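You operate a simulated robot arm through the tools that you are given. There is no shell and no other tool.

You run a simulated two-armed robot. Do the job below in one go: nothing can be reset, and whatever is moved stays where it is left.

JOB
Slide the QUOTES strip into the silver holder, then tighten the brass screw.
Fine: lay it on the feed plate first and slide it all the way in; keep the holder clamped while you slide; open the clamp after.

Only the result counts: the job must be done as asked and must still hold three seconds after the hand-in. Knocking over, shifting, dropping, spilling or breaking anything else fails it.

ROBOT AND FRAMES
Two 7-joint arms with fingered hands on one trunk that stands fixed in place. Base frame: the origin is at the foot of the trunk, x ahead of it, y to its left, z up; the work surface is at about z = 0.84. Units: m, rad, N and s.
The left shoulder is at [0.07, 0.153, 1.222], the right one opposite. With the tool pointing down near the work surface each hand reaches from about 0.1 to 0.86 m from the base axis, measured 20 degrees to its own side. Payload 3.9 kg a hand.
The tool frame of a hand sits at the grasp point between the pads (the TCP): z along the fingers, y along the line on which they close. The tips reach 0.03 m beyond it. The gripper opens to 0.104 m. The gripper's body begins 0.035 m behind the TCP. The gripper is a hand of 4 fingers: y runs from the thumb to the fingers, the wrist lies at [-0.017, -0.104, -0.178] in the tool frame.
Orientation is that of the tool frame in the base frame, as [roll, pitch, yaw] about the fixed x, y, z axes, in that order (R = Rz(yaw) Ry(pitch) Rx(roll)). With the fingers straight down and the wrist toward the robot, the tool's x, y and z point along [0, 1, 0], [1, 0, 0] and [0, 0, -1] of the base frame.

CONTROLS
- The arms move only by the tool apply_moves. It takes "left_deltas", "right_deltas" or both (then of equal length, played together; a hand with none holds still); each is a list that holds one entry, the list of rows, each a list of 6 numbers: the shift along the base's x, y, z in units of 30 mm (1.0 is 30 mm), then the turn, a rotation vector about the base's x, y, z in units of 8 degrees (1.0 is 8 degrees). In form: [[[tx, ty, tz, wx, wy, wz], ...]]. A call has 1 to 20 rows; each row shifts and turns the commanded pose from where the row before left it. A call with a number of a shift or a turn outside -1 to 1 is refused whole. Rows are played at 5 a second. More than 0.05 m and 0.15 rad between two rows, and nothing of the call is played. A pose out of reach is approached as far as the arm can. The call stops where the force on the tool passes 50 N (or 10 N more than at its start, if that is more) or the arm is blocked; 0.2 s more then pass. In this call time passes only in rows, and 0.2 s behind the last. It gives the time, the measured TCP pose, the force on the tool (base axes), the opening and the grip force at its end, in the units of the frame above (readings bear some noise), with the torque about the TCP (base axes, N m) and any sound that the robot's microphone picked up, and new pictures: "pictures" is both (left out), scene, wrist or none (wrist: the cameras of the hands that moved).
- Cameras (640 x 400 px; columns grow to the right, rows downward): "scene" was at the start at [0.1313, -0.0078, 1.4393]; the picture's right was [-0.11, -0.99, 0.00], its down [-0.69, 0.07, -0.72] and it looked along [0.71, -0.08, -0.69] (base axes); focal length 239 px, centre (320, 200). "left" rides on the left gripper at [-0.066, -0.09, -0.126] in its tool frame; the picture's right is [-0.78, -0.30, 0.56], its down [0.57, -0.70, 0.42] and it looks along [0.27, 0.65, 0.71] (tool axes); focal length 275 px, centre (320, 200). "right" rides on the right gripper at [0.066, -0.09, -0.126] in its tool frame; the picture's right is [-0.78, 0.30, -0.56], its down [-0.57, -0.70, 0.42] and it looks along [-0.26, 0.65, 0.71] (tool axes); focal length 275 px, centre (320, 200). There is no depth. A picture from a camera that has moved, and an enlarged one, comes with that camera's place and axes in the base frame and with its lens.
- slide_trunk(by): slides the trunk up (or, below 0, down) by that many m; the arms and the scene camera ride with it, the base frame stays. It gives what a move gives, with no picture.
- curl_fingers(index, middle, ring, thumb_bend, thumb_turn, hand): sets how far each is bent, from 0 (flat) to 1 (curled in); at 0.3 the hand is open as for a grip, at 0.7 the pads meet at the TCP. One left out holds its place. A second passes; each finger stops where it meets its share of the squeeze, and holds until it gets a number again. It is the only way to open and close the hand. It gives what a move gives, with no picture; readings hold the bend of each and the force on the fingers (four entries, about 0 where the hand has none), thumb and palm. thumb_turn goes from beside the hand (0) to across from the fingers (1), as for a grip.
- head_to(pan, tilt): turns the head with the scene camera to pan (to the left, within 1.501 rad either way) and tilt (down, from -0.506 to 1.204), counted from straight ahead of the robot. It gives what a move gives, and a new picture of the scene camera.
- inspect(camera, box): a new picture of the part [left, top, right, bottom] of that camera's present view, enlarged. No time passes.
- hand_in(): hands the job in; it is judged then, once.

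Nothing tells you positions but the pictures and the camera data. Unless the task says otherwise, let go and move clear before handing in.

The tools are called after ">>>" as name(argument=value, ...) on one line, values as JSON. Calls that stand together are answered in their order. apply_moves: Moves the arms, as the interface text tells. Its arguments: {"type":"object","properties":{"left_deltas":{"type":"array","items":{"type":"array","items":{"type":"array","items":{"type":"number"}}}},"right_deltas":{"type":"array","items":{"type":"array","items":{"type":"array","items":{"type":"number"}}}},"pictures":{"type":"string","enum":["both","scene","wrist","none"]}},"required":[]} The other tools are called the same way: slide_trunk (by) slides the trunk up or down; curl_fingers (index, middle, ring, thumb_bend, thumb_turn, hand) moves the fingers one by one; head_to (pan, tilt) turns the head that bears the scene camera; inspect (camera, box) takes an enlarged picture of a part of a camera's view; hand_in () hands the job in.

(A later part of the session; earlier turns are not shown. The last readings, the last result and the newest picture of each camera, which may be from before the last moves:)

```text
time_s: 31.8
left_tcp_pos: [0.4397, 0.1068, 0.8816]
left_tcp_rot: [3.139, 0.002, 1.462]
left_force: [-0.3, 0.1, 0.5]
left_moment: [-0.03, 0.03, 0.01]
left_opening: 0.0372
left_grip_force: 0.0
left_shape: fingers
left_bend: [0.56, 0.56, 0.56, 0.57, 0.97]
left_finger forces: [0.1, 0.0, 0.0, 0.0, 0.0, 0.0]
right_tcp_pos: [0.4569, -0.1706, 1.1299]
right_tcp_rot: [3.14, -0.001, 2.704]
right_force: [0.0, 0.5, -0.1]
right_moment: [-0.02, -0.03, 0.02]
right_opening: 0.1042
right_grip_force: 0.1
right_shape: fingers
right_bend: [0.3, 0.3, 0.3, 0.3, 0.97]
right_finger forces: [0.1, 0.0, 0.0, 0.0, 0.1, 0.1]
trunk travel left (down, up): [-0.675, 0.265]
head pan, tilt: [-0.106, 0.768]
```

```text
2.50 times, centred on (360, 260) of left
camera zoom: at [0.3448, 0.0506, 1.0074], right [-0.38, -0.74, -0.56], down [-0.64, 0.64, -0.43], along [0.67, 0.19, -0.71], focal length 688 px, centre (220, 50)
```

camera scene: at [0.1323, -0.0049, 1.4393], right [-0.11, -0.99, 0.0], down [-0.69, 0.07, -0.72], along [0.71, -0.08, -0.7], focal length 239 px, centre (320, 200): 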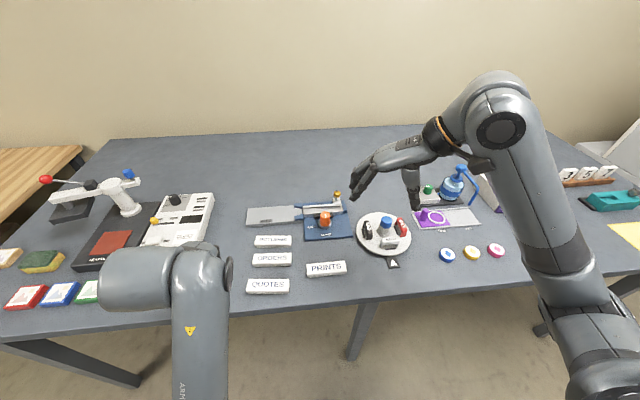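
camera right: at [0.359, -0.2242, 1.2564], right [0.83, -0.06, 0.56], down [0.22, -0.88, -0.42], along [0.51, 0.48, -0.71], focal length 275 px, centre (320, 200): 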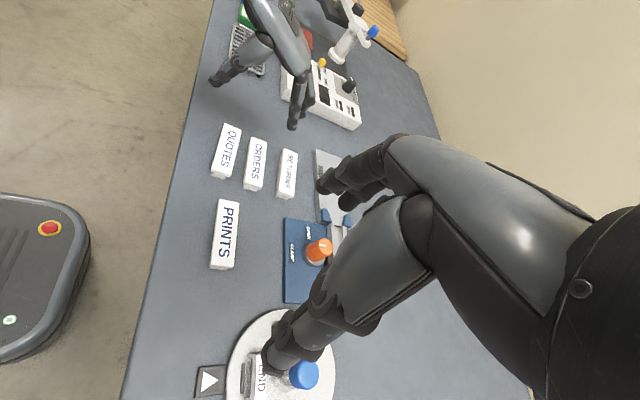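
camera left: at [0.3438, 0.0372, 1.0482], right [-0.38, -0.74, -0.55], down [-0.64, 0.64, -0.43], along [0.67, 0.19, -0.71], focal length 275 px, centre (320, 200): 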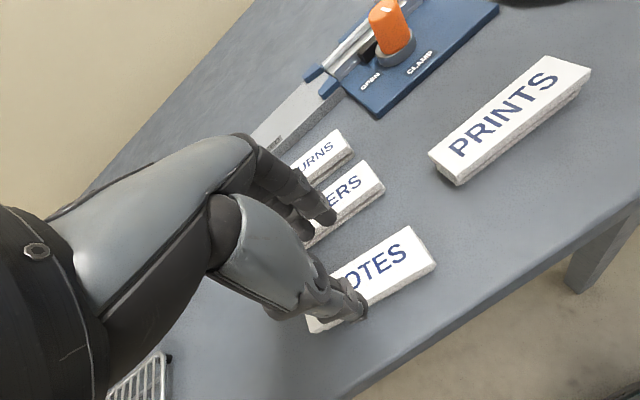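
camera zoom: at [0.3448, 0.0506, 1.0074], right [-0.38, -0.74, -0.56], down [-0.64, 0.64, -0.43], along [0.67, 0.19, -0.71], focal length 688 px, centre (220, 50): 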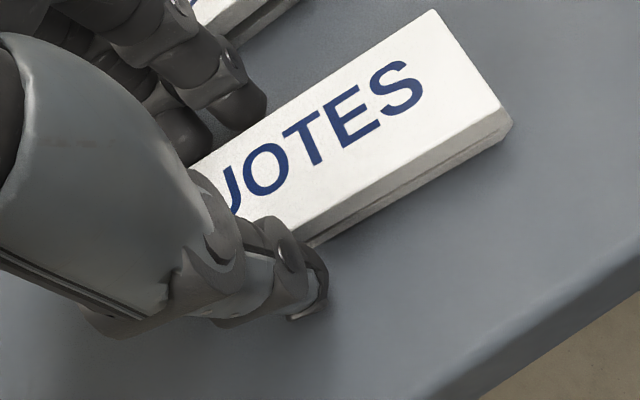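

No contact with the table yet, so I will lower 2 mm more and then close the grip.

>>> apply_moves(left_deltas=[[[0, 0, -0.08, 0, 0, 0]]], pictures="none")

>>> curl_fingers(hand="left", index=0.62, middle=0.62, ring=0.62, thumb_bend=0.7)

>>> inspect(camera="right", box=[190, 90, 280, 165])

>>> inspect(camera="left", box=[280, 180, 440, 340])

```text
time_s: 32.2
left_tcp_pos: [0.44, 0.107, 0.8796]
left_tcp_rot: [3.141, 0.003, 1.465]
left_force: [-0.1, -0.5, 0.6]
left_moment: [0.02, 0.01, 0.02]
left_opening: 0.0376
left_grip_force: 0.0
left_shape: fingers
left_bend: [0.56, 0.56, 0.56, 0.57, 0.97]
left_finger forces: [0.1, 0.0, 0.0, 0.0, 0.1, 0.0]
right_tcp_pos: [0.4564, -0.1709, 1.1304]
right_tcp_rot: [-3.141, -0.001, 2.703]
right_force: [0.3, 0.9, 0.4]
right_moment: [0.02, 0.01, 0.01]
right_opening: 0.1043
right_grip_force: 0.0
right_shape: fingers
right_bend: [0.3, 0.3, 0.3, 0.3, 0.97]
right_finger forces: [0.1, 0.0, 0.0, 0.0, 0.1, 0.0]
trunk travel left (down, up): [-0.675, 0.265]
head pan, tilt: [-0.106, 0.768]
```

```text
time_s: 33.2
left_tcp_pos: [0.4386, 0.1063, 0.8798]
left_tcp_rot: [3.139, 0.004, 1.461]
left_force: [-1.0, 0.3, 0.1]
left_moment: [-0.03, 0.03, 0.0]
left_opening: 0.0295
left_grip_force: 7.7
left_shape: fingers
left_bend: [0.58, 0.6, 0.6, 0.63, 0.96]
left_finger forces: [3.7, 2.6, 1.2, 0.1, 7.6, 0.1]
right_tcp_pos: [0.4559, -0.1713, 1.1297]
right_tcp_rot: [-3.141, 0.0, 2.705]
right_force: [-0.5, -0.5, -0.1]
right_moment: [0.0, 0.0, -0.02]
right_opening: 0.1043
right_grip_force: 0.0
right_shape: fingers
right_bend: [0.3, 0.3, 0.3, 0.3, 0.97]
right_finger forces: [0.0, 0.0, 0.0, 0.0, 0.1, 0.1]
trunk travel left (down, up): [-0.675, 0.265]
head pan, tilt: [-0.106, 0.768]
```

```text
5.33 times, centred on (235, 128) of right
camera zoom: at [0.3592, -0.2243, 1.2564], right [0.83, -0.06, 0.56], down [0.22, -0.88, -0.42], along [0.51, 0.47, -0.71], focal length 1468 px, centre (773, 587)
```

zoom: 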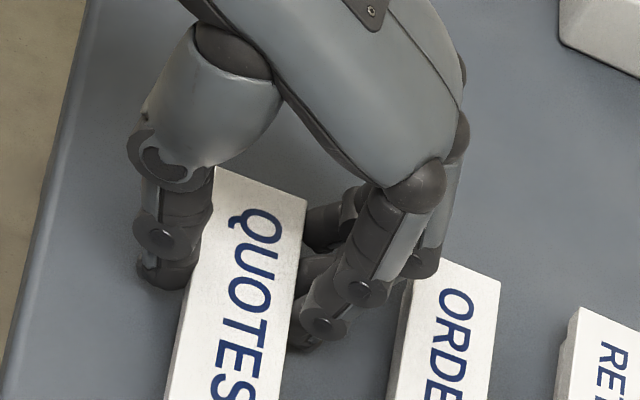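

```text
2.50 times, centred on (360, 260) of left
camera zoom: at [0.3447, 0.0505, 1.0046], right [-0.38, -0.74, -0.56], down [-0.64, 0.64, -0.43], along [0.67, 0.19, -0.71], focal length 688 px, centre (220, 50)
```

zoom: 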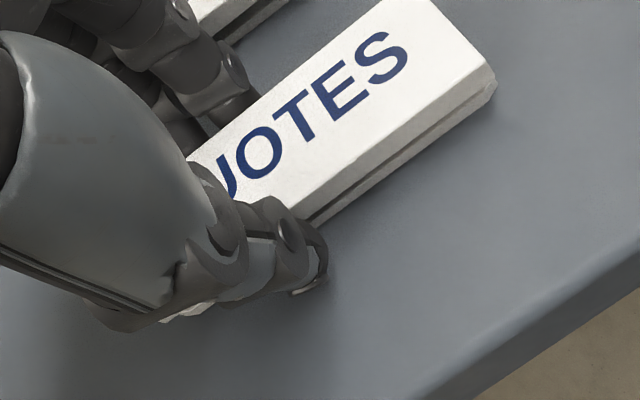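

The strip is held by all three fingers and the thumb. I will lift 45 mm and check the hold.

>>> apply_moves(left_deltas=[[[0, 0, 0.3, 0, 0, 0], [0, 0, 0.4, 0, 0, 0], [0, 0, 0.4, 0, 0, 0], [0, 0, 0.4, 0, 0, 0]]], pictures="none")

>>> inspect(camera="right", box=[190, 70, 310, 170])

>>> inspect(camera="left", box=[280, 180, 440, 340])

>>> inspect(camera="scene", box=[215, 205, 315, 295])

```text
time_s: 34.2
left_tcp_pos: [0.4401, 0.1047, 0.9255]
left_tcp_rot: [-3.141, 0.002, 1.464]
left_force: [0.3, 0.0, -0.3]
left_moment: [-0.02, 0.0, -0.01]
left_opening: 0.0294
left_grip_force: 7.6
left_shape: fingers
left_bend: [0.58, 0.6, 0.61, 0.63, 0.96]
left_finger forces: [3.9, 2.8, 1.0, 0.0, 7.6, 0.0]
right_tcp_pos: [0.4573, -0.1715, 1.1296]
right_tcp_rot: [-3.141, -0.001, 2.703]
right_force: [0.4, 1.5, 0.1]
right_moment: [0.0, -0.02, -0.01]
right_opening: 0.1046
right_grip_force: 0.1
right_shape: fingers
right_bend: [0.3, 0.3, 0.3, 0.3, 0.97]
right_finger forces: [0.1, 0.1, 0.0, 0.0, 0.0, 0.1]
trunk travel left (down, up): [-0.675, 0.265]
head pan, tilt: [-0.106, 0.768]
```

```text
4.00 times, centred on (250, 120) of right
camera zoom: at [0.3594, -0.2244, 1.2563], right [0.83, -0.06, 0.56], down [0.22, -0.88, -0.42], along [0.51, 0.47, -0.71], focal length 1101 px, centre (600, 520)
```

zoom: 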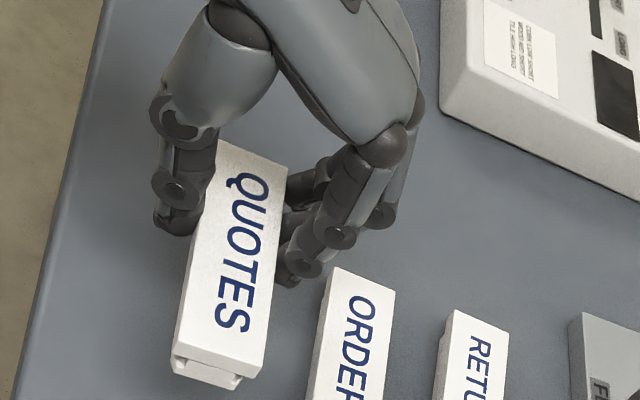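

```text
2.50 times, centred on (360, 260) of left
camera zoom: at [0.3459, 0.0483, 1.0509], right [-0.38, -0.74, -0.56], down [-0.64, 0.64, -0.43], along [0.67, 0.19, -0.71], focal length 688 px, centre (220, 50)
```

zoom: 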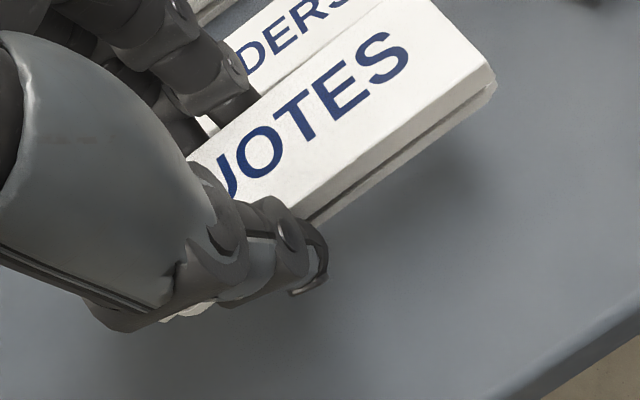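

```text
4.44 times, centred on (265, 250) of scene
camera zoom: at [0.1314, -0.0081, 1.4393], right [-0.11, -0.99, 0.0], down [-0.69, 0.07, -0.72], along [0.71, -0.08, -0.7], focal length 1063 px, centre (564, -22)
```

zoom: 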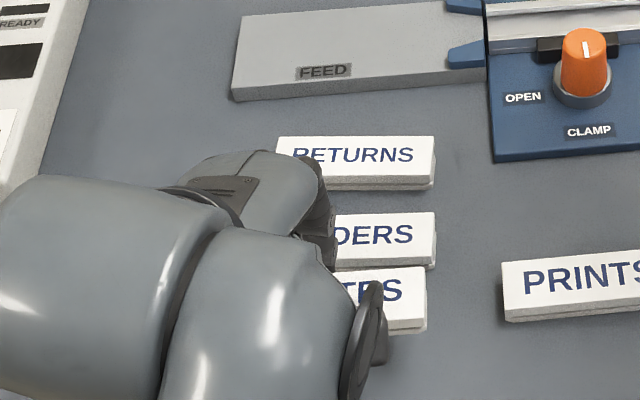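

The strip is held level. Before placing it, I will measure the feed plate, guides and holder opening more precisely.

>>> inspect(camera="scene", box=[290, 195, 320, 220])

>>> inspect(camera="scene", box=[240, 195, 310, 235])

>>> inspect(camera="scene", box=[300, 185, 350, 225])

```text
16.00 times, centred on (305, 208) of scene
camera zoom: at [0.1314, -0.0081, 1.4393], right [-0.11, -0.99, 0.0], down [-0.69, 0.07, -0.72], along [0.71, -0.08, -0.7], focal length 3827 px, centre (560, 80)
```

zoom: 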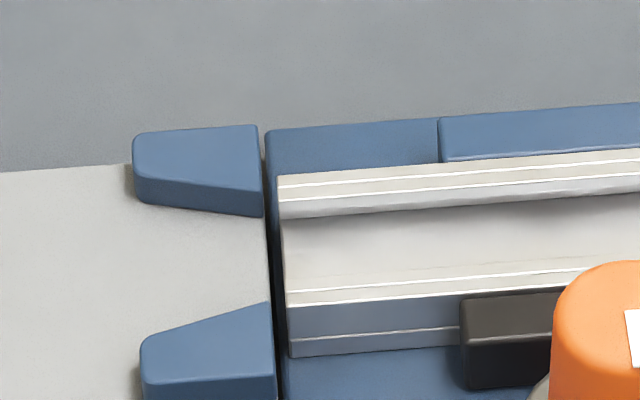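

```text
9.14 times, centred on (275, 215) of scene
camera zoom: at [0.1314, -0.0081, 1.4393], right [-0.11, -0.99, 0.0], down [-0.69, 0.07, -0.72], along [0.71, -0.08, -0.7], focal length 2187 px, centre (731, 63)
```

zoom: 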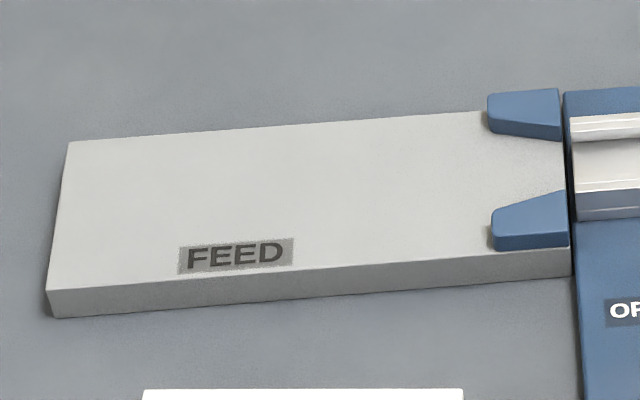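

```text
10.00 times, centred on (325, 205) of scene
camera zoom: at [0.1314, -0.0081, 1.4393], right [-0.11, -0.99, 0.0], down [-0.69, 0.07, -0.72], along [0.71, -0.08, -0.7], focal length 2392 px, centre (270, 150)
```

zoom: 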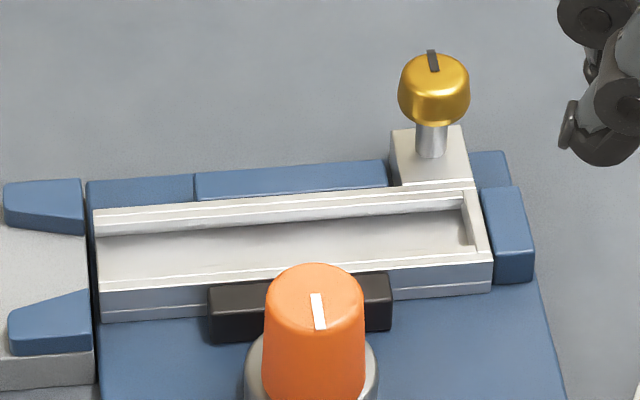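

The guides narrow to about 32–33 mm centred at x ≈ 0.683, running from y ≈ 0.021 to -0.005, and the holder starts at y ≈ -0.008. I will carry the strip over the feed plate and turn the right camera toward it.

>>> apply_moves(left_deltas=[[[0.5, 0, 0.4, 0, 0, 0.032], [0.891, -0.01, 0.2, 0, 0, 0.032], [0.891, -0.01, 0.1, 0, 0, 0.032], [0.891, -0.01, 0, 0, 0, 0.032], [0.891, -0.01, 0, 0, 0, 0.032], [0.891, -0.01, 0, 0, 0, 0.032], [0.891, -0.01, 0, 0, 0, 0.032], [0.891, -0.01, 0, 0, 0, 0.032], [0.891, -0.01, 0, 0, 0, 0.032], [0.4, -0.01, 0, 0, 0, 0.0]]], right_deltas=[[[0, 0, 0, 0, 0, -0.5], [0, 0, 0, 0, 0, -0.5], [0, 0, 0, 0, 0, -0.5], [0, 0, 0, 0, 0, -0.5], [0, 0, 0, 0, 0, -0.5], [0, 0, 0, 0, 0, -0.5], [0, 0, 0, 0, 0, -0.5], [0, 0, 0, 0, 0, -0.5], [0, 0, 0, 0, 0, -0.4], [0, 0, 0, 0, 0, 0]]], pictures="both")

>>> inspect(camera="right", box=[190, 40, 350, 180])

```text
time_s: 36.4
left_tcp_pos: [0.6792, 0.0997, 0.9462]
left_tcp_rot: [3.14, 0.003, 1.504]
left_force: [0.6, -0.3, -0.3]
left_moment: [-0.03, 0.0, -0.01]
left_opening: 0.0294
left_grip_force: 7.5
left_shape: fingers
left_bend: [0.58, 0.6, 0.61, 0.63, 0.96]
left_finger forces: [3.7, 2.6, 1.0, 0.0, 7.5, 0.1]
right_tcp_pos: [0.4558, -0.1695, 1.1288]
right_tcp_rot: [-3.141, 0.0, 2.089]
right_force: [0.1, -0.7, 0.4]
right_moment: [0.02, 0.01, -0.01]
right_opening: 0.1042
right_grip_force: 0.0
right_shape: fingers
right_bend: [0.3, 0.3, 0.3, 0.3, 0.97]
right_finger forces: [0.0, 0.0, 0.0, 0.0, 0.0, 0.0]
trunk travel left (down, up): [-0.675, 0.265]
head pan, tilt: [-0.106, 0.768]
camera scene: at [0.1312, -0.0081, 1.4393], right [-0.11, -0.99, 0.0], down [-0.69, 0.07, -0.72], along [0.71, -0.08, -0.69], focal length 239 px, centre (320, 200)
camera right: at [0.3457, -0.1574, 1.256], right [0.64, -0.53, 0.56], down [-0.33, -0.84, -0.42], along [0.69, 0.09, -0.71], focal length 275 px, centre (320, 200)
camera left: at [0.5878, 0.0404, 1.0711], right [-0.35, -0.76, -0.56], down [-0.66, 0.62, -0.43], along [0.67, 0.22, -0.71], focal length 275 px, centre (320, 200)
```

scene: 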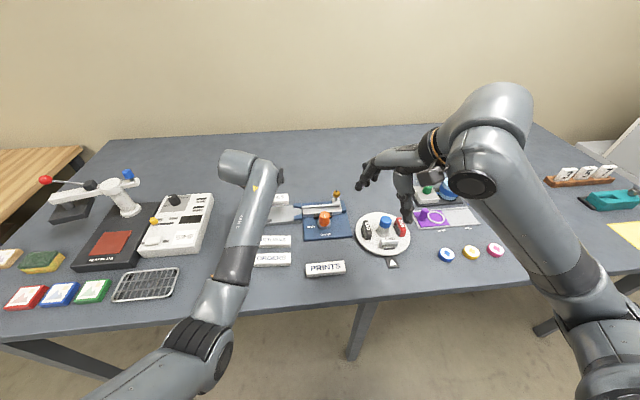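
right: 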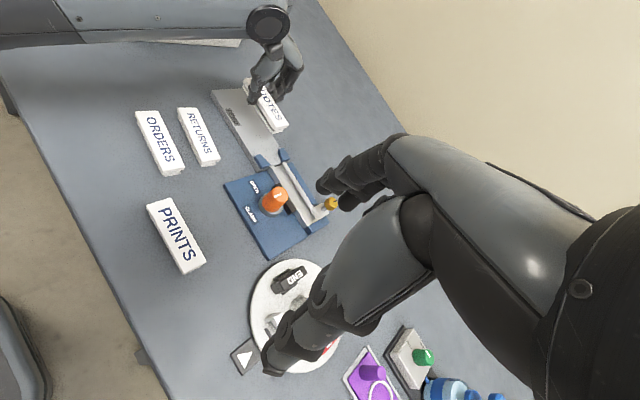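
left: 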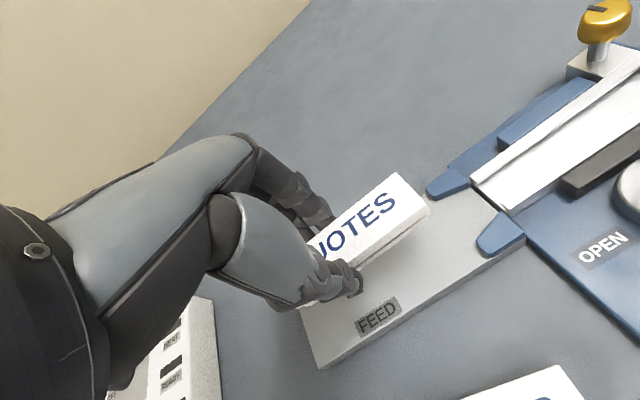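

```text
2.86 times, centred on (270, 110) of right
camera zoom: at [0.3457, -0.1574, 1.256], right [0.64, -0.53, 0.56], down [-0.33, -0.84, -0.42], along [0.69, 0.09, -0.71], focal length 786 px, centre (463, 457)
```

zoom: 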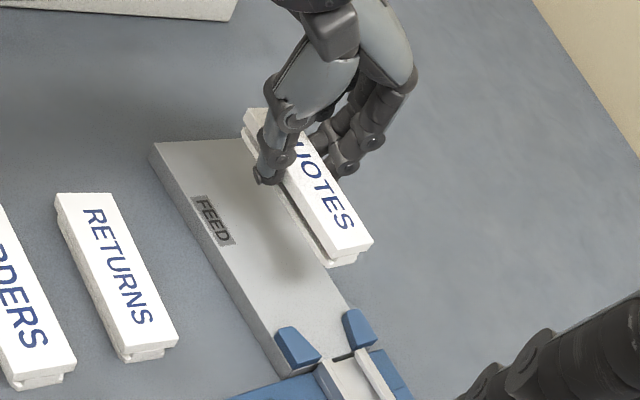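

The strip hovers over the plate. I will zoom in to check its angle against the plate edge before lowering.

>>> inspect(camera="right", box=[205, 65, 305, 170])

>>> inspect(camera="left", box=[300, 140, 540, 370])

>>> inspect(camera="scene", box=[235, 175, 325, 235])

```text
3.81 times, centred on (255, 118) of right
camera zoom: at [0.3457, -0.1574, 1.256], right [0.64, -0.53, 0.56], down [-0.33, -0.84, -0.42], along [0.69, 0.09, -0.71], focal length 1049 px, centre (568, 514)
```

zoom: 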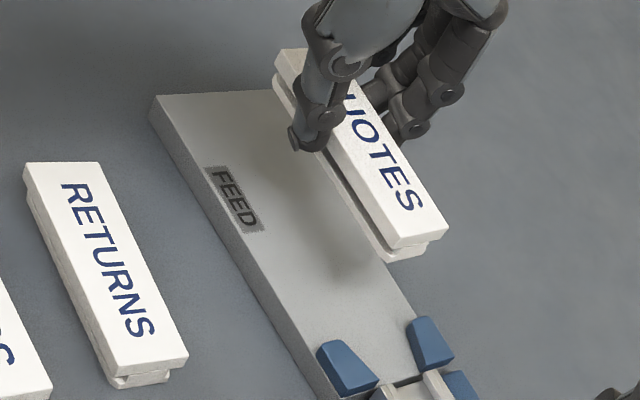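

```text
1.74 times, centred on (420, 255) of left
camera zoom: at [0.5878, 0.0404, 1.0711], right [-0.35, -0.76, -0.56], down [-0.66, 0.62, -0.43], along [0.67, 0.22, -0.71], focal length 479 px, centre (146, 104)
```

zoom: 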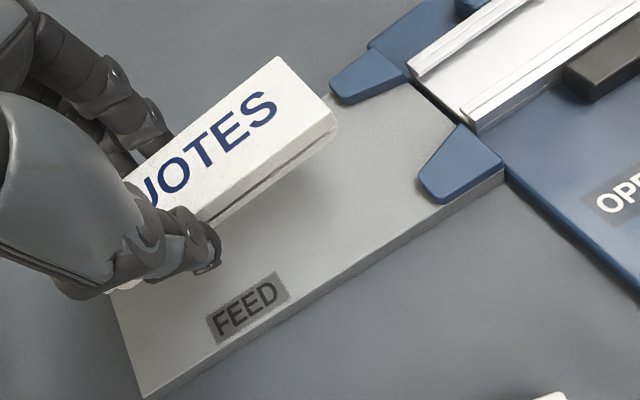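

```text
6.67 times, centred on (280, 205) of scene
camera zoom: at [0.1312, -0.0081, 1.4393], right [-0.11, -0.99, 0.0], down [-0.69, 0.07, -0.72], along [0.71, -0.08, -0.69], focal length 1595 px, centre (587, 167)
```

zoom: 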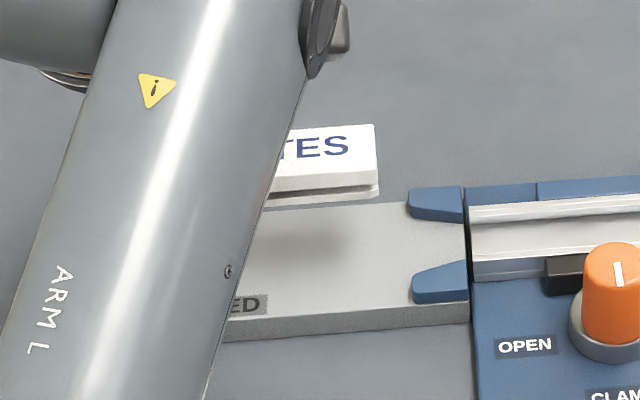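

I want a sharper reading of the strip's yaw, so I will zoom tighter on its visible end in each camera.

>>> inspect(camera="scene", box=[268, 188, 308, 214])

>>> inspect(camera="right", box=[240, 75, 295, 140])

>>> inspect(camera="left", box=[330, 160, 460, 280])

```text
15.38 times, centred on (288, 201) of scene
camera zoom: at [0.1312, -0.0081, 1.4393], right [-0.11, -0.99, 0.0], down [-0.69, 0.07, -0.72], along [0.71, -0.08, -0.69], focal length 3680 px, centre (812, 185)
```

zoom: 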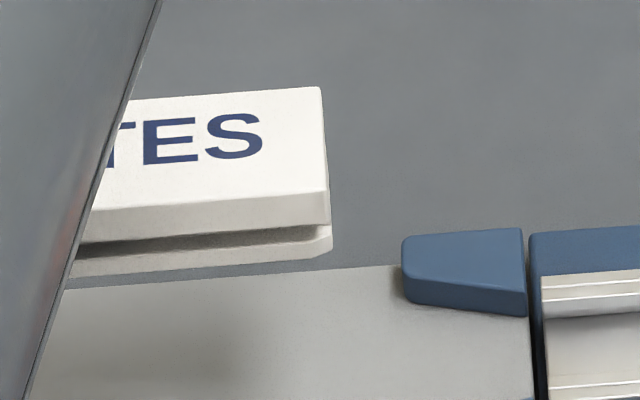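

```text
6.15 times, centred on (268, 108) of right
camera zoom: at [0.3457, -0.1574, 1.256], right [0.64, -0.53, 0.56], down [-0.33, -0.84, -0.42], along [0.69, 0.09, -0.71], focal length 1694 px, centre (643, 769)
```

zoom: 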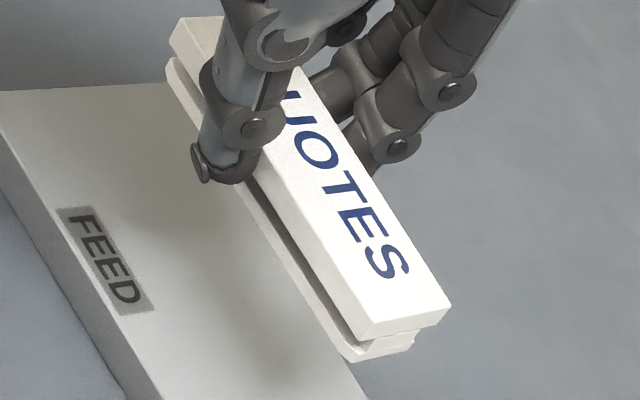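

```text
3.33 times, centred on (395, 220) of left
camera zoom: at [0.5878, 0.0404, 1.0711], right [-0.35, -0.76, -0.56], down [-0.66, 0.62, -0.43], along [0.67, 0.22, -0.71], focal length 918 px, centre (70, 133)
```

zoom: 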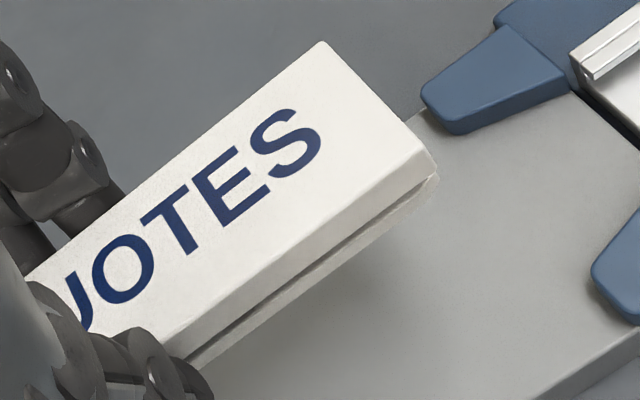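

The strip's yaw is about +0.03 rad with its right end at about (0.687, 0.032). I will rotate -0.03 rad, shift 2 mm toward the robot, and lower to just above the plate.

>>> apply_moves(left_deltas=[[[-0.07, 0.1, -0.4, 0, 0, -0.22], [0, 0, -0.4, 0, 0, 0], [0, 0, -0.4, 0, 0, 0], [0, 0, -0.35, 0, 0, 0]]], pictures="none")

>>> inspect(camera="scene", box=[268, 188, 318, 220])

>>> inspect(camera="right", box=[205, 75, 305, 180])

>>> inspect(camera="left", box=[300, 140, 540, 370])

```text
time_s: 37.4
left_tcp_pos: [0.6784, 0.1062, 0.8979]
left_tcp_rot: [3.14, 0.002, 1.473]
left_force: [0.6, -1.2, 1.1]
left_moment: [0.01, -0.01, 0.0]
left_opening: 0.0297
left_grip_force: 6.9
left_shape: fingers
left_bend: [0.58, 0.6, 0.61, 0.63, 0.96]
left_finger forces: [3.8, 2.5, 1.0, 0.0, 7.3, 0.0]
right_tcp_pos: [0.4565, -0.1699, 1.128]
right_tcp_rot: [-3.141, -0.001, 2.088]
right_force: [-0.3, 1.3, 0.0]
right_moment: [-0.01, 0.01, -0.04]
right_opening: 0.1042
right_grip_force: 0.1
right_shape: fingers
right_bend: [0.3, 0.3, 0.3, 0.3, 0.97]
right_finger forces: [0.0, 0.0, 0.0, 0.0, 0.0, 0.1]
trunk travel left (down, up): [-0.675, 0.265]
head pan, tilt: [-0.106, 0.768]
```

```text
12.50 times, centred on (293, 204) of scene
camera zoom: at [0.1314, -0.0078, 1.4393], right [-0.11, -0.99, 0.0], down [-0.69, 0.07, -0.72], along [0.71, -0.08, -0.7], focal length 2990 px, centre (658, 150)
```

zoom: 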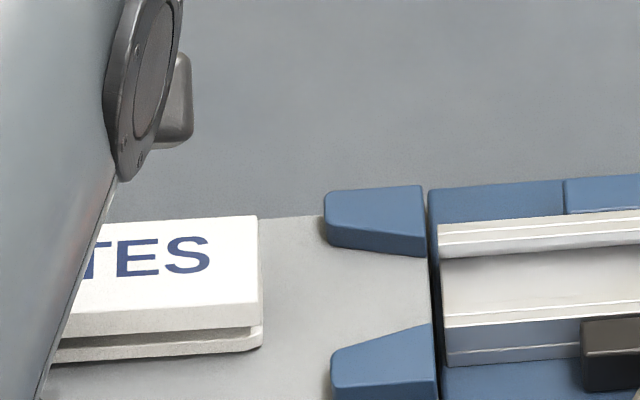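

```text
3.81 times, centred on (255, 128) of right
camera zoom: at [0.3459, -0.1573, 1.256], right [0.64, -0.53, 0.56], down [-0.33, -0.84, -0.42], along [0.69, 0.09, -0.71], focal length 1049 px, centre (568, 476)
```

zoom: 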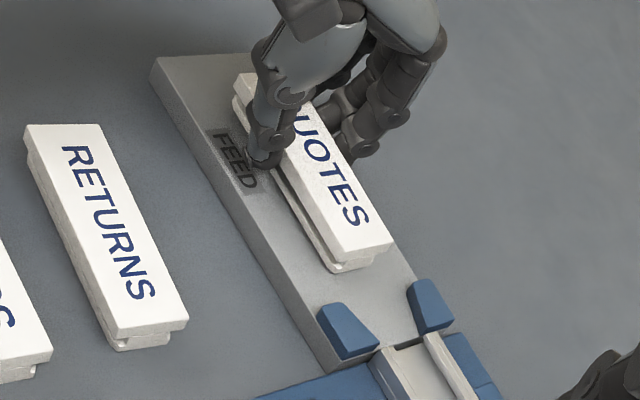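

```text
1.74 times, centred on (420, 255) of left
camera zoom: at [0.5841, 0.0488, 1.0236], right [-0.37, -0.74, -0.56], down [-0.64, 0.64, -0.43], along [0.67, 0.2, -0.71], focal length 479 px, centre (146, 104)
```

zoom: 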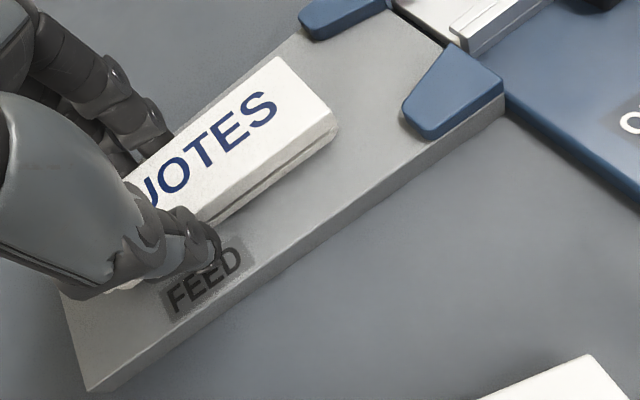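

The strip is nearly down and aligned with the guides. I will lower the last few millimetres until it rests on the plate.

>>> apply_moves(left_deltas=[[[-0.05, 0, -0.05, 0, 0, 0], [0, 0, -0.04, 0, 0, 0], [0, 0, -0.03, 0, 0, 0]]], pictures="none")

>>> inspect(camera="scene", box=[268, 194, 318, 226])

```text
time_s: 38.2
left_tcp_pos: [0.6761, 0.1061, 0.895]
left_tcp_rot: [3.139, 0.002, 1.472]
left_force: [-0.6, 0.1, -0.5]
left_moment: [0.0, -0.02, 0.0]
left_opening: 0.0295
left_grip_force: 7.6
left_shape: fingers
left_bend: [0.58, 0.6, 0.61, 0.63, 0.96]
left_finger forces: [3.7, 2.7, 1.0, 0.0, 7.6, 0.0]
right_tcp_pos: [0.4545, -0.17, 1.1303]
right_tcp_rot: [-3.141, 0.0, 2.09]
right_force: [0.2, 0.7, -0.2]
right_moment: [-0.02, -0.02, 0.01]
right_opening: 0.1042
right_grip_force: 0.0
right_shape: fingers
right_bend: [0.3, 0.3, 0.3, 0.3, 0.97]
right_finger forces: [0.0, 0.1, 0.0, 0.0, 0.1, 0.1]
trunk travel left (down, up): [-0.675, 0.265]
head pan, tilt: [-0.106, 0.768]
```

```text
12.50 times, centred on (293, 210) of scene
camera zoom: at [0.1312, -0.008, 1.4394], right [-0.11, -0.99, 0.0], down [-0.69, 0.07, -0.72], along [0.71, -0.08, -0.69], focal length 2990 px, centre (658, 75)
```

zoom: 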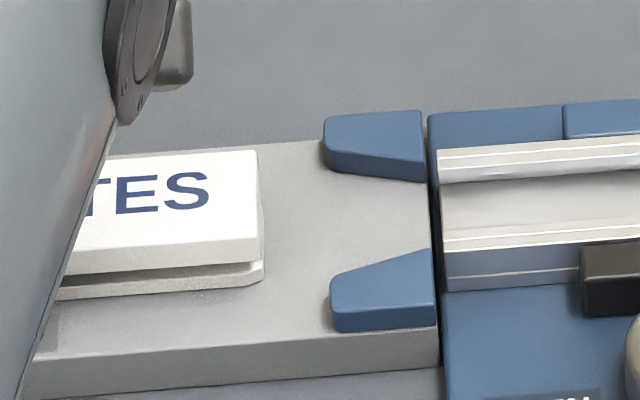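

No contact yet; I will keep lowering in small steps.

>>> apply_moves(left_deltas=[[[0, 0, -0.04, 0, 0, 0], [0, 0, -0.03, 0, 0, 0]]], pictures="none")

>>> inspect(camera="scene", box=[268, 194, 318, 226])

```text
time_s: 38.8
left_tcp_pos: [0.6758, 0.1073, 0.8941]
left_tcp_rot: [3.136, 0.003, 1.473]
left_force: [1.3, -0.9, 4.9]
left_moment: [-0.02, -0.04, 0.0]
left_opening: 0.0291
left_grip_force: 7.6
left_shape: fingers
left_bend: [0.58, 0.6, 0.61, 0.63, 0.96]
left_finger forces: [4.1, 2.9, 1.0, 0.0, 7.8, 0.1]
right_tcp_pos: [0.4554, -0.1716, 1.1307]
right_tcp_rot: [-3.141, 0.001, 2.088]
right_force: [-0.1, -0.1, 0.2]
right_moment: [-0.02, 0.0, -0.02]
right_opening: 0.1042
right_grip_force: 0.0
right_shape: fingers
right_bend: [0.3, 0.3, 0.3, 0.3, 0.97]
right_finger forces: [0.0, 0.1, 0.0, 0.1, 0.0, 0.0]
trunk travel left (down, up): [-0.675, 0.265]
head pan, tilt: [-0.106, 0.768]
```

```text
12.50 times, centred on (293, 210) of scene
camera zoom: at [0.1302, -0.0085, 1.4395], right [-0.11, -0.99, 0.0], down [-0.69, 0.07, -0.72], along [0.72, -0.08, -0.69], focal length 2990 px, centre (658, 75)
```

zoom: 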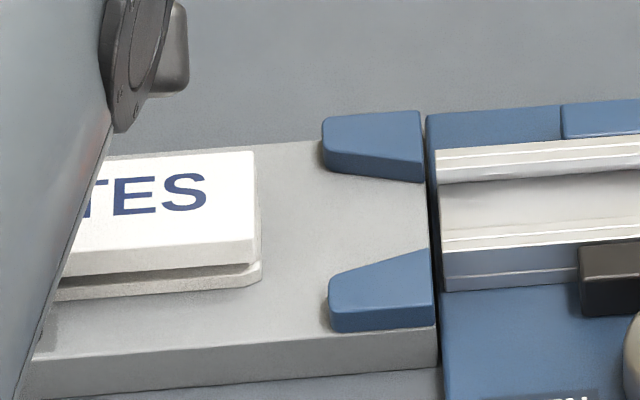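

The strip rests on the plate (about 5 N contact). I will ease the pressure slightly and slide the strip toward the guides while still holding it.

>>> apply_moves(left_deltas=[[[0, 0, 0.03, 0, 0, 0], [0, -0.17, 0, 0, 0, 0], [0, -0.17, 0, 0, 0, 0], [0, -0.17, 0, 0, 0, 0], [0, -0.17, 0, 0, 0, 0]]], pictures="none")

>>> inspect(camera="scene", box=[274, 194, 324, 226])

>>> inspect(camera="right", box=[205, 75, 305, 180])

>>> inspect(camera="left", box=[300, 140, 540, 370])

```text
time_s: 40.0
left_tcp_pos: [0.6758, 0.087, 0.8943]
left_tcp_rot: [3.138, 0.004, 1.474]
left_force: [0.0, 2.1, 4.4]
left_moment: [0.0, -0.03, -0.01]
left_opening: 0.0297
left_grip_force: 7.9
left_shape: fingers
left_bend: [0.58, 0.6, 0.61, 0.63, 0.96]
left_finger forces: [4.2, 2.6, 0.9, 0.0, 8.0, 0.0]
right_tcp_pos: [0.455, -0.1704, 1.1299]
right_tcp_rot: [3.141, -0.001, 2.09]
right_force: [0.1, 0.1, -0.6]
right_moment: [0.02, 0.02, 0.03]
right_opening: 0.1044
right_grip_force: 0.0
right_shape: fingers
right_bend: [0.3, 0.3, 0.3, 0.3, 0.97]
right_finger forces: [0.1, 0.1, 0.0, 0.0, 0.1, 0.1]
trunk travel left (down, up): [-0.675, 0.265]
head pan, tilt: [-0.106, 0.768]
```

```text
12.50 times, centred on (299, 210) of scene
camera zoom: at [0.1304, -0.008, 1.4394], right [-0.11, -0.99, 0.0], down [-0.69, 0.07, -0.72], along [0.72, -0.08, -0.69], focal length 2990 px, centre (582, 75)
```

zoom: 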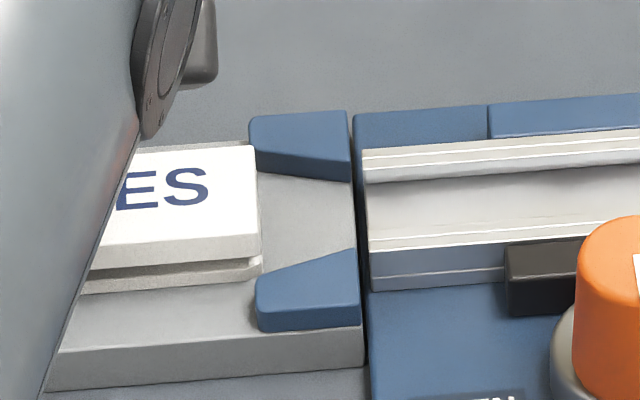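

```text
3.81 times, centred on (255, 128) of right
camera zoom: at [0.3449, -0.1574, 1.2562], right [0.64, -0.53, 0.56], down [-0.33, -0.84, -0.42], along [0.69, 0.09, -0.71], focal length 1049 px, centre (568, 476)
```

zoom: 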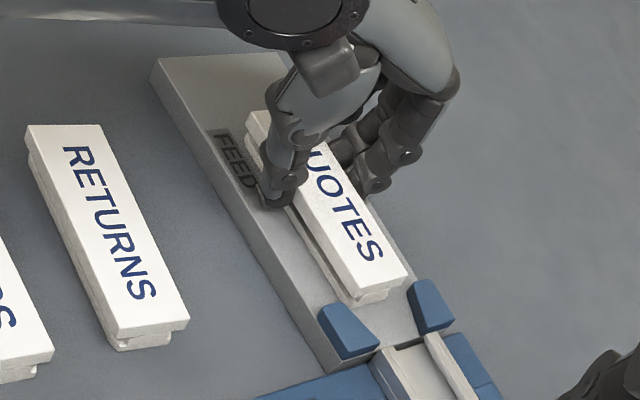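

```text
1.74 times, centred on (420, 255) of left
camera zoom: at [0.581, 0.0297, 1.0198], right [-0.37, -0.75, -0.56], down [-0.64, 0.64, -0.43], along [0.67, 0.2, -0.71], focal length 479 px, centre (146, 104)
```

zoom: 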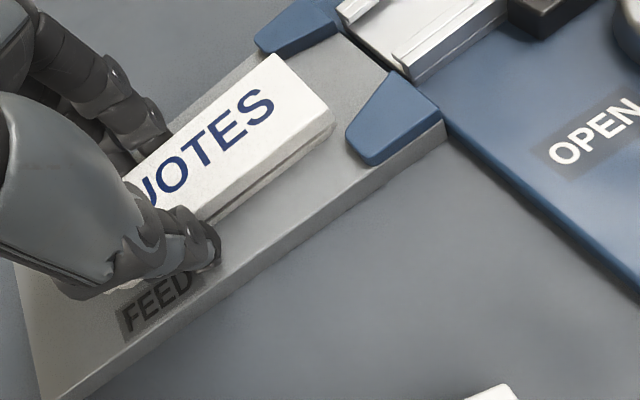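

The strip is entering the mouth of the guides, centred to within 1–2 mm. I will keep sliding another 18 mm with a 1 mm correction.

>>> apply_moves(left_deltas=[[[0.03, 0, 0.02, 0, 0, 0], [0, -0.15, 0, 0, 0, 0], [0, -0.15, 0, 0, 0, 0], [0, -0.15, 0, 0, 0, 0], [0, -0.15, 0, 0, 0, 0]]], pictures="none")

>>> inspect(camera="scene", box=[274, 194, 324, 226])

>>> inspect(camera="right", box=[205, 75, 305, 180])

>>> inspect(camera="left", box=[300, 140, 540, 370])

```text
time_s: 41.2
left_tcp_pos: [0.6772, 0.0688, 0.8948]
left_tcp_rot: [3.14, 0.002, 1.474]
left_force: [-0.2, 0.1, 1.6]
left_moment: [0.01, -0.02, 0.02]
left_opening: 0.0295
left_grip_force: 8.1
left_shape: fingers
left_bend: [0.58, 0.6, 0.61, 0.63, 0.96]
left_finger forces: [4.1, 2.7, 1.0, 0.1, 7.8, 0.0]
right_tcp_pos: [0.4557, -0.17, 1.1294]
right_tcp_rot: [-3.141, 0.0, 2.089]
right_force: [-0.1, 0.8, 0.1]
right_moment: [0.0, -0.01, 0.0]
right_opening: 0.1043
right_grip_force: 0.1
right_shape: fingers
right_bend: [0.3, 0.3, 0.3, 0.3, 0.97]
right_finger forces: [0.1, 0.0, 0.0, 0.0, 0.1, 0.0]
trunk travel left (down, up): [-0.675, 0.265]
head pan, tilt: [-0.106, 0.768]
```

```text
12.50 times, centred on (299, 210) of scene
camera zoom: at [0.131, -0.0081, 1.4393], right [-0.11, -0.99, 0.0], down [-0.69, 0.07, -0.72], along [0.71, -0.08, -0.69], focal length 2990 px, centre (582, 75)
```

zoom: 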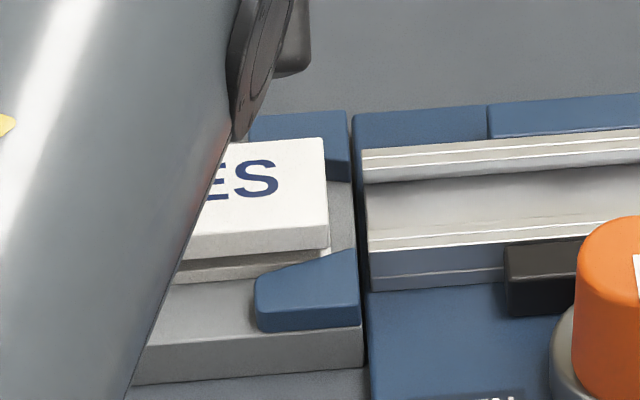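

```text
3.81 times, centred on (255, 128) of right
camera zoom: at [0.3455, -0.1576, 1.256], right [0.64, -0.53, 0.56], down [-0.33, -0.84, -0.42], along [0.69, 0.09, -0.71], focal length 1049 px, centre (568, 476)
```

zoom: 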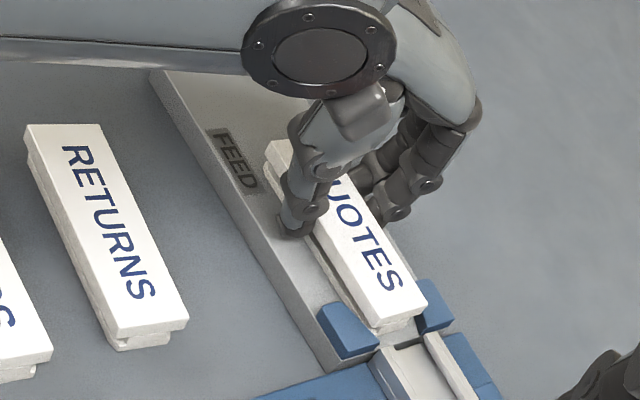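

```text
1.74 times, centred on (420, 255) of left
camera zoom: at [0.5821, 0.0113, 1.0202], right [-0.37, -0.74, -0.56], down [-0.64, 0.64, -0.43], along [0.67, 0.2, -0.71], focal length 479 px, centre (146, 104)
```

zoom: 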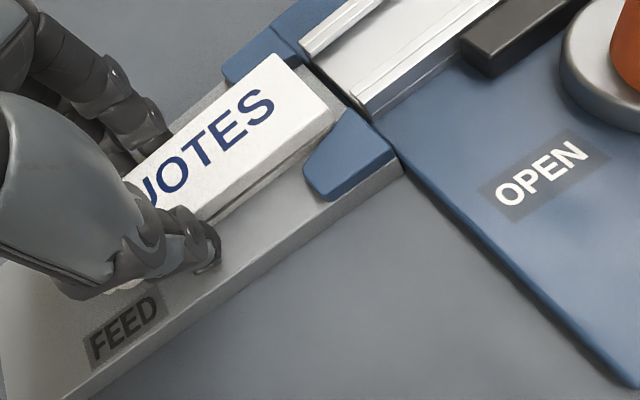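

The strip is between the guides with low force. I will slide another 12 mm so it begins entering the holder, watching the force.

>>> apply_moves(left_deltas=[[[0, -0.1, 0, 0, 0, 0], [0, -0.1, 0, 0, 0, 0], [0, -0.1, 0, 0, 0, 0], [0, -0.1, 0, 0, 0, 0]]], pictures="none")

>>> inspect(camera="scene", box=[280, 194, 330, 226])

>>> inspect(camera="right", box=[225, 95, 305, 180])

>>> inspect(camera="left", box=[300, 100, 500, 290])

```text
time_s: 42.2
left_tcp_pos: [0.6775, 0.0575, 0.8942]
left_tcp_rot: [3.14, 0.001, 1.474]
left_force: [1.6, 0.8, 2.8]
left_moment: [0.01, -0.05, 0.03]
left_opening: 0.0294
left_grip_force: 7.7
left_shape: fingers
left_bend: [0.58, 0.6, 0.61, 0.63, 0.96]
left_finger forces: [4.7, 2.6, 0.9, 0.0, 7.5, 0.0]
right_tcp_pos: [0.4549, -0.1703, 1.1304]
right_tcp_rot: [3.142, 0.0, 2.088]
right_force: [-0.4, 0.3, -0.1]
right_moment: [-0.02, -0.01, -0.01]
right_opening: 0.1044
right_grip_force: 0.0
right_shape: fingers
right_bend: [0.3, 0.3, 0.3, 0.3, 0.97]
right_finger forces: [0.0, 0.0, 0.0, 0.1, 0.1, 0.1]
trunk travel left (down, up): [-0.675, 0.265]
head pan, tilt: [-0.106, 0.768]
```

```text
12.50 times, centred on (305, 210) of scene
camera zoom: at [0.1309, -0.0078, 1.4394], right [-0.11, -0.99, 0.0], down [-0.69, 0.07, -0.72], along [0.72, -0.08, -0.69], focal length 2990 px, centre (508, 75)
```

zoom: 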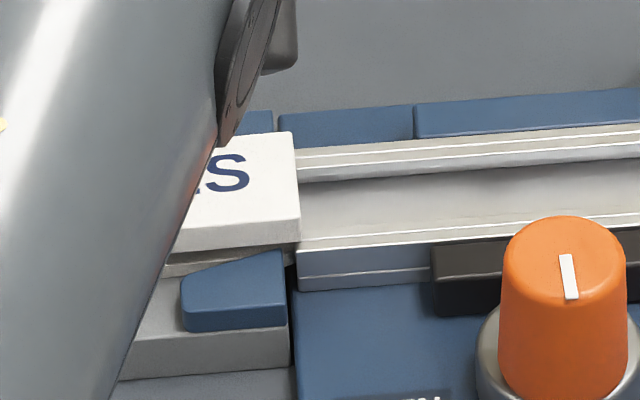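

```text
4.71 times, centred on (265, 138) of right
camera zoom: at [0.3454, -0.1573, 1.2561], right [0.64, -0.53, 0.56], down [-0.33, -0.84, -0.42], along [0.69, 0.09, -0.71], focal length 1295 px, centre (579, 494)
```

zoom: 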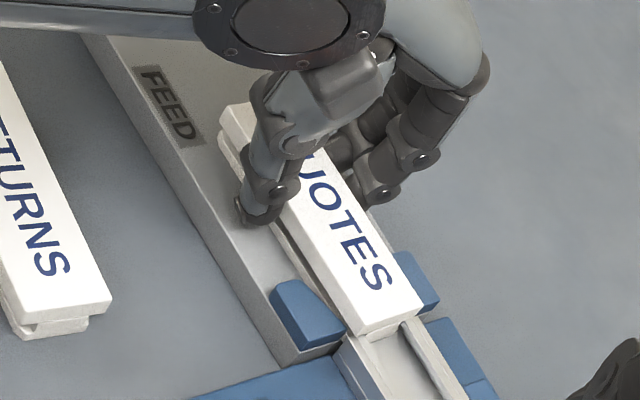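

```text
2.11 times, centred on (400, 195) of left
camera zoom: at [0.5819, -0.0004, 1.0199], right [-0.37, -0.74, -0.56], down [-0.64, 0.64, -0.43], along [0.67, 0.2, -0.71], focal length 580 px, centre (152, 210)
```

zoom: 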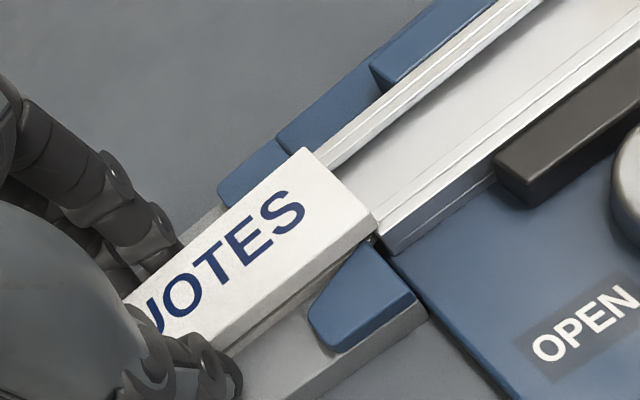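

The strip's leading end is right at the holder mouth and aligned. There is still finger clearance to the guides, so I will slide 9 mm more into the holder.

>>> apply_moves(left_deltas=[[[0, -0.1, 0, 0, 0, 0], [0, -0.1, 0, 0, 0, 0], [0, -0.1, 0, 0, 0, 0]]], pictures="none")

>>> inspect(camera="scene", box=[280, 194, 330, 226])

>>> inspect(camera="right", box=[225, 95, 305, 180])

>>> inspect(camera="left", box=[300, 100, 500, 290])

```text
time_s: 43.0
left_tcp_pos: [0.6776, 0.047, 0.8952]
left_tcp_rot: [3.139, 0.004, 1.472]
left_force: [0.8, 0.5, 0.8]
left_moment: [0.0, -0.03, 0.01]
left_opening: 0.0292
left_grip_force: 8.0
left_shape: fingers
left_bend: [0.58, 0.6, 0.61, 0.63, 0.96]
left_finger forces: [4.1, 2.6, 1.0, 0.0, 7.6, 0.1]
right_tcp_pos: [0.4557, -0.1708, 1.1292]
right_tcp_rot: [-3.141, 0.0, 2.089]
right_force: [-0.4, 0.1, 0.0]
right_moment: [0.02, 0.0, 0.0]
right_opening: 0.1043
right_grip_force: 0.1
right_shape: fingers
right_bend: [0.3, 0.3, 0.3, 0.3, 0.97]
right_finger forces: [0.0, 0.1, 0.1, 0.0, 0.1, 0.0]
trunk travel left (down, up): [-0.675, 0.265]
head pan, tilt: [-0.106, 0.768]
```

```text
12.50 times, centred on (305, 210) of scene
camera zoom: at [0.131, -0.008, 1.4393], right [-0.11, -0.99, 0.0], down [-0.69, 0.07, -0.72], along [0.71, -0.08, -0.69], focal length 2990 px, centre (508, 75)
```

zoom: 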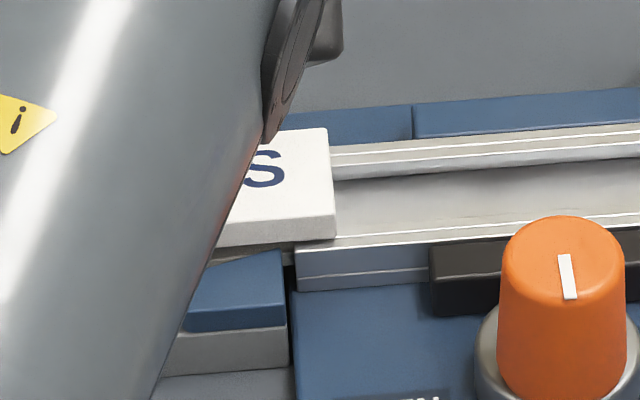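

```text
4.71 times, centred on (265, 138) of right
camera zoom: at [0.3455, -0.1575, 1.256], right [0.64, -0.53, 0.56], down [-0.33, -0.84, -0.42], along [0.69, 0.09, -0.71], focal length 1295 px, centre (579, 494)
```

zoom: 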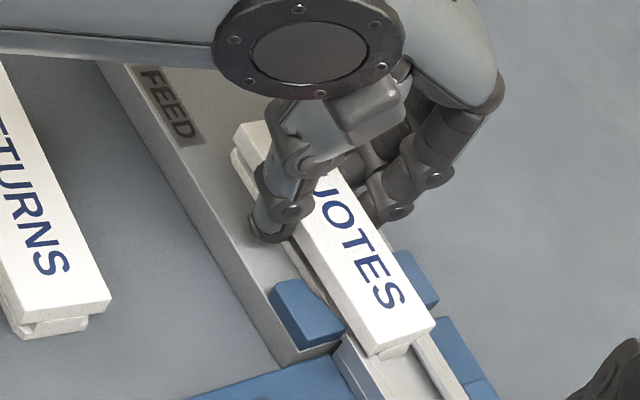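

```text
2.11 times, centred on (400, 195) of left
camera zoom: at [0.583, -0.0098, 1.0203], right [-0.37, -0.74, -0.56], down [-0.64, 0.64, -0.43], along [0.67, 0.2, -0.71], focal length 580 px, centre (152, 210)
```

zoom: 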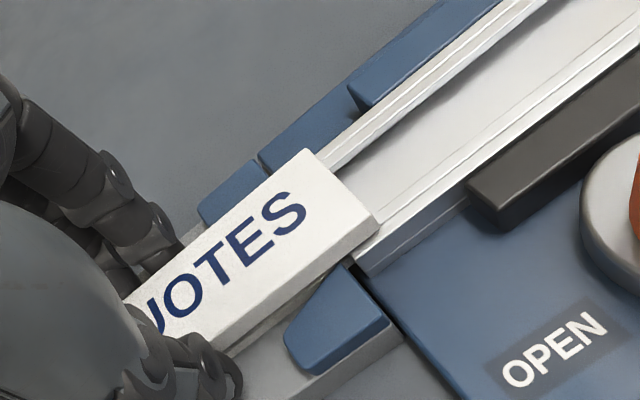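

The strip is riding into the holder with its top plate above the rails. I will slide 8 mm further before letting go and pushing from behind.

>>> apply_moves(left_deltas=[[[0, -0.09, 0, 0, 0, 0], [0, -0.09, 0, 0, 0, 0], [0, -0.09, 0, 0, 0, 0]]], pictures="none")

>>> inspect(camera="right", box=[225, 95, 305, 180])

>>> inspect(camera="left", box=[260, 130, 420, 290])

```text
time_s: 43.8
left_tcp_pos: [0.678, 0.0395, 0.8944]
left_tcp_rot: [3.14, 0.003, 1.474]
left_force: [-0.8, -0.1, -0.4]
left_moment: [0.01, 0.01, 0.01]
left_opening: 0.0295
left_grip_force: 8.5
left_shape: fingers
left_bend: [0.58, 0.6, 0.61, 0.63, 0.96]
left_finger forces: [4.0, 2.5, 1.1, 0.0, 7.7, 0.1]
right_tcp_pos: [0.4555, -0.1706, 1.1294]
right_tcp_rot: [-3.141, -0.001, 2.088]
right_force: [1.0, -0.6, -0.2]
right_moment: [0.0, -0.01, -0.01]
right_opening: 0.1043
right_grip_force: 0.0
right_shape: fingers
right_bend: [0.3, 0.3, 0.3, 0.3, 0.97]
right_finger forces: [0.0, 0.0, 0.0, 0.1, 0.0, 0.1]
trunk travel left (down, up): [-0.675, 0.265]
head pan, tilt: [-0.106, 0.768]
```

```text
4.71 times, centred on (265, 138) of right
camera zoom: at [0.3457, -0.1575, 1.256], right [0.64, -0.53, 0.56], down [-0.33, -0.84, -0.42], along [0.69, 0.09, -0.71], focal length 1295 px, centre (579, 494)
```

zoom: 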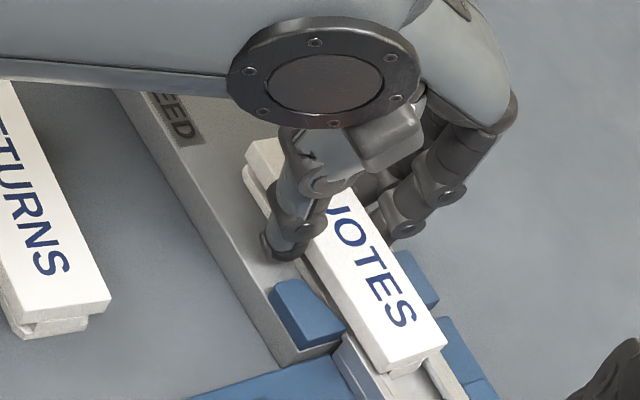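

```text
2.50 times, centred on (340, 210) of left
camera zoom: at [0.5834, -0.0185, 1.0205], right [-0.37, -0.74, -0.56], down [-0.64, 0.64, -0.43], along [0.67, 0.2, -0.71], focal length 688 px, centre (270, 175)
```

zoom: 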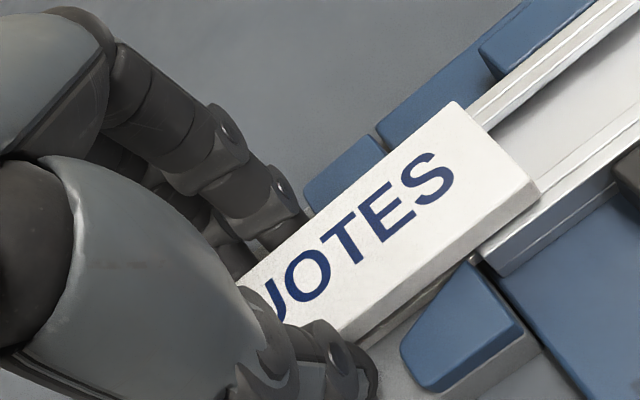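

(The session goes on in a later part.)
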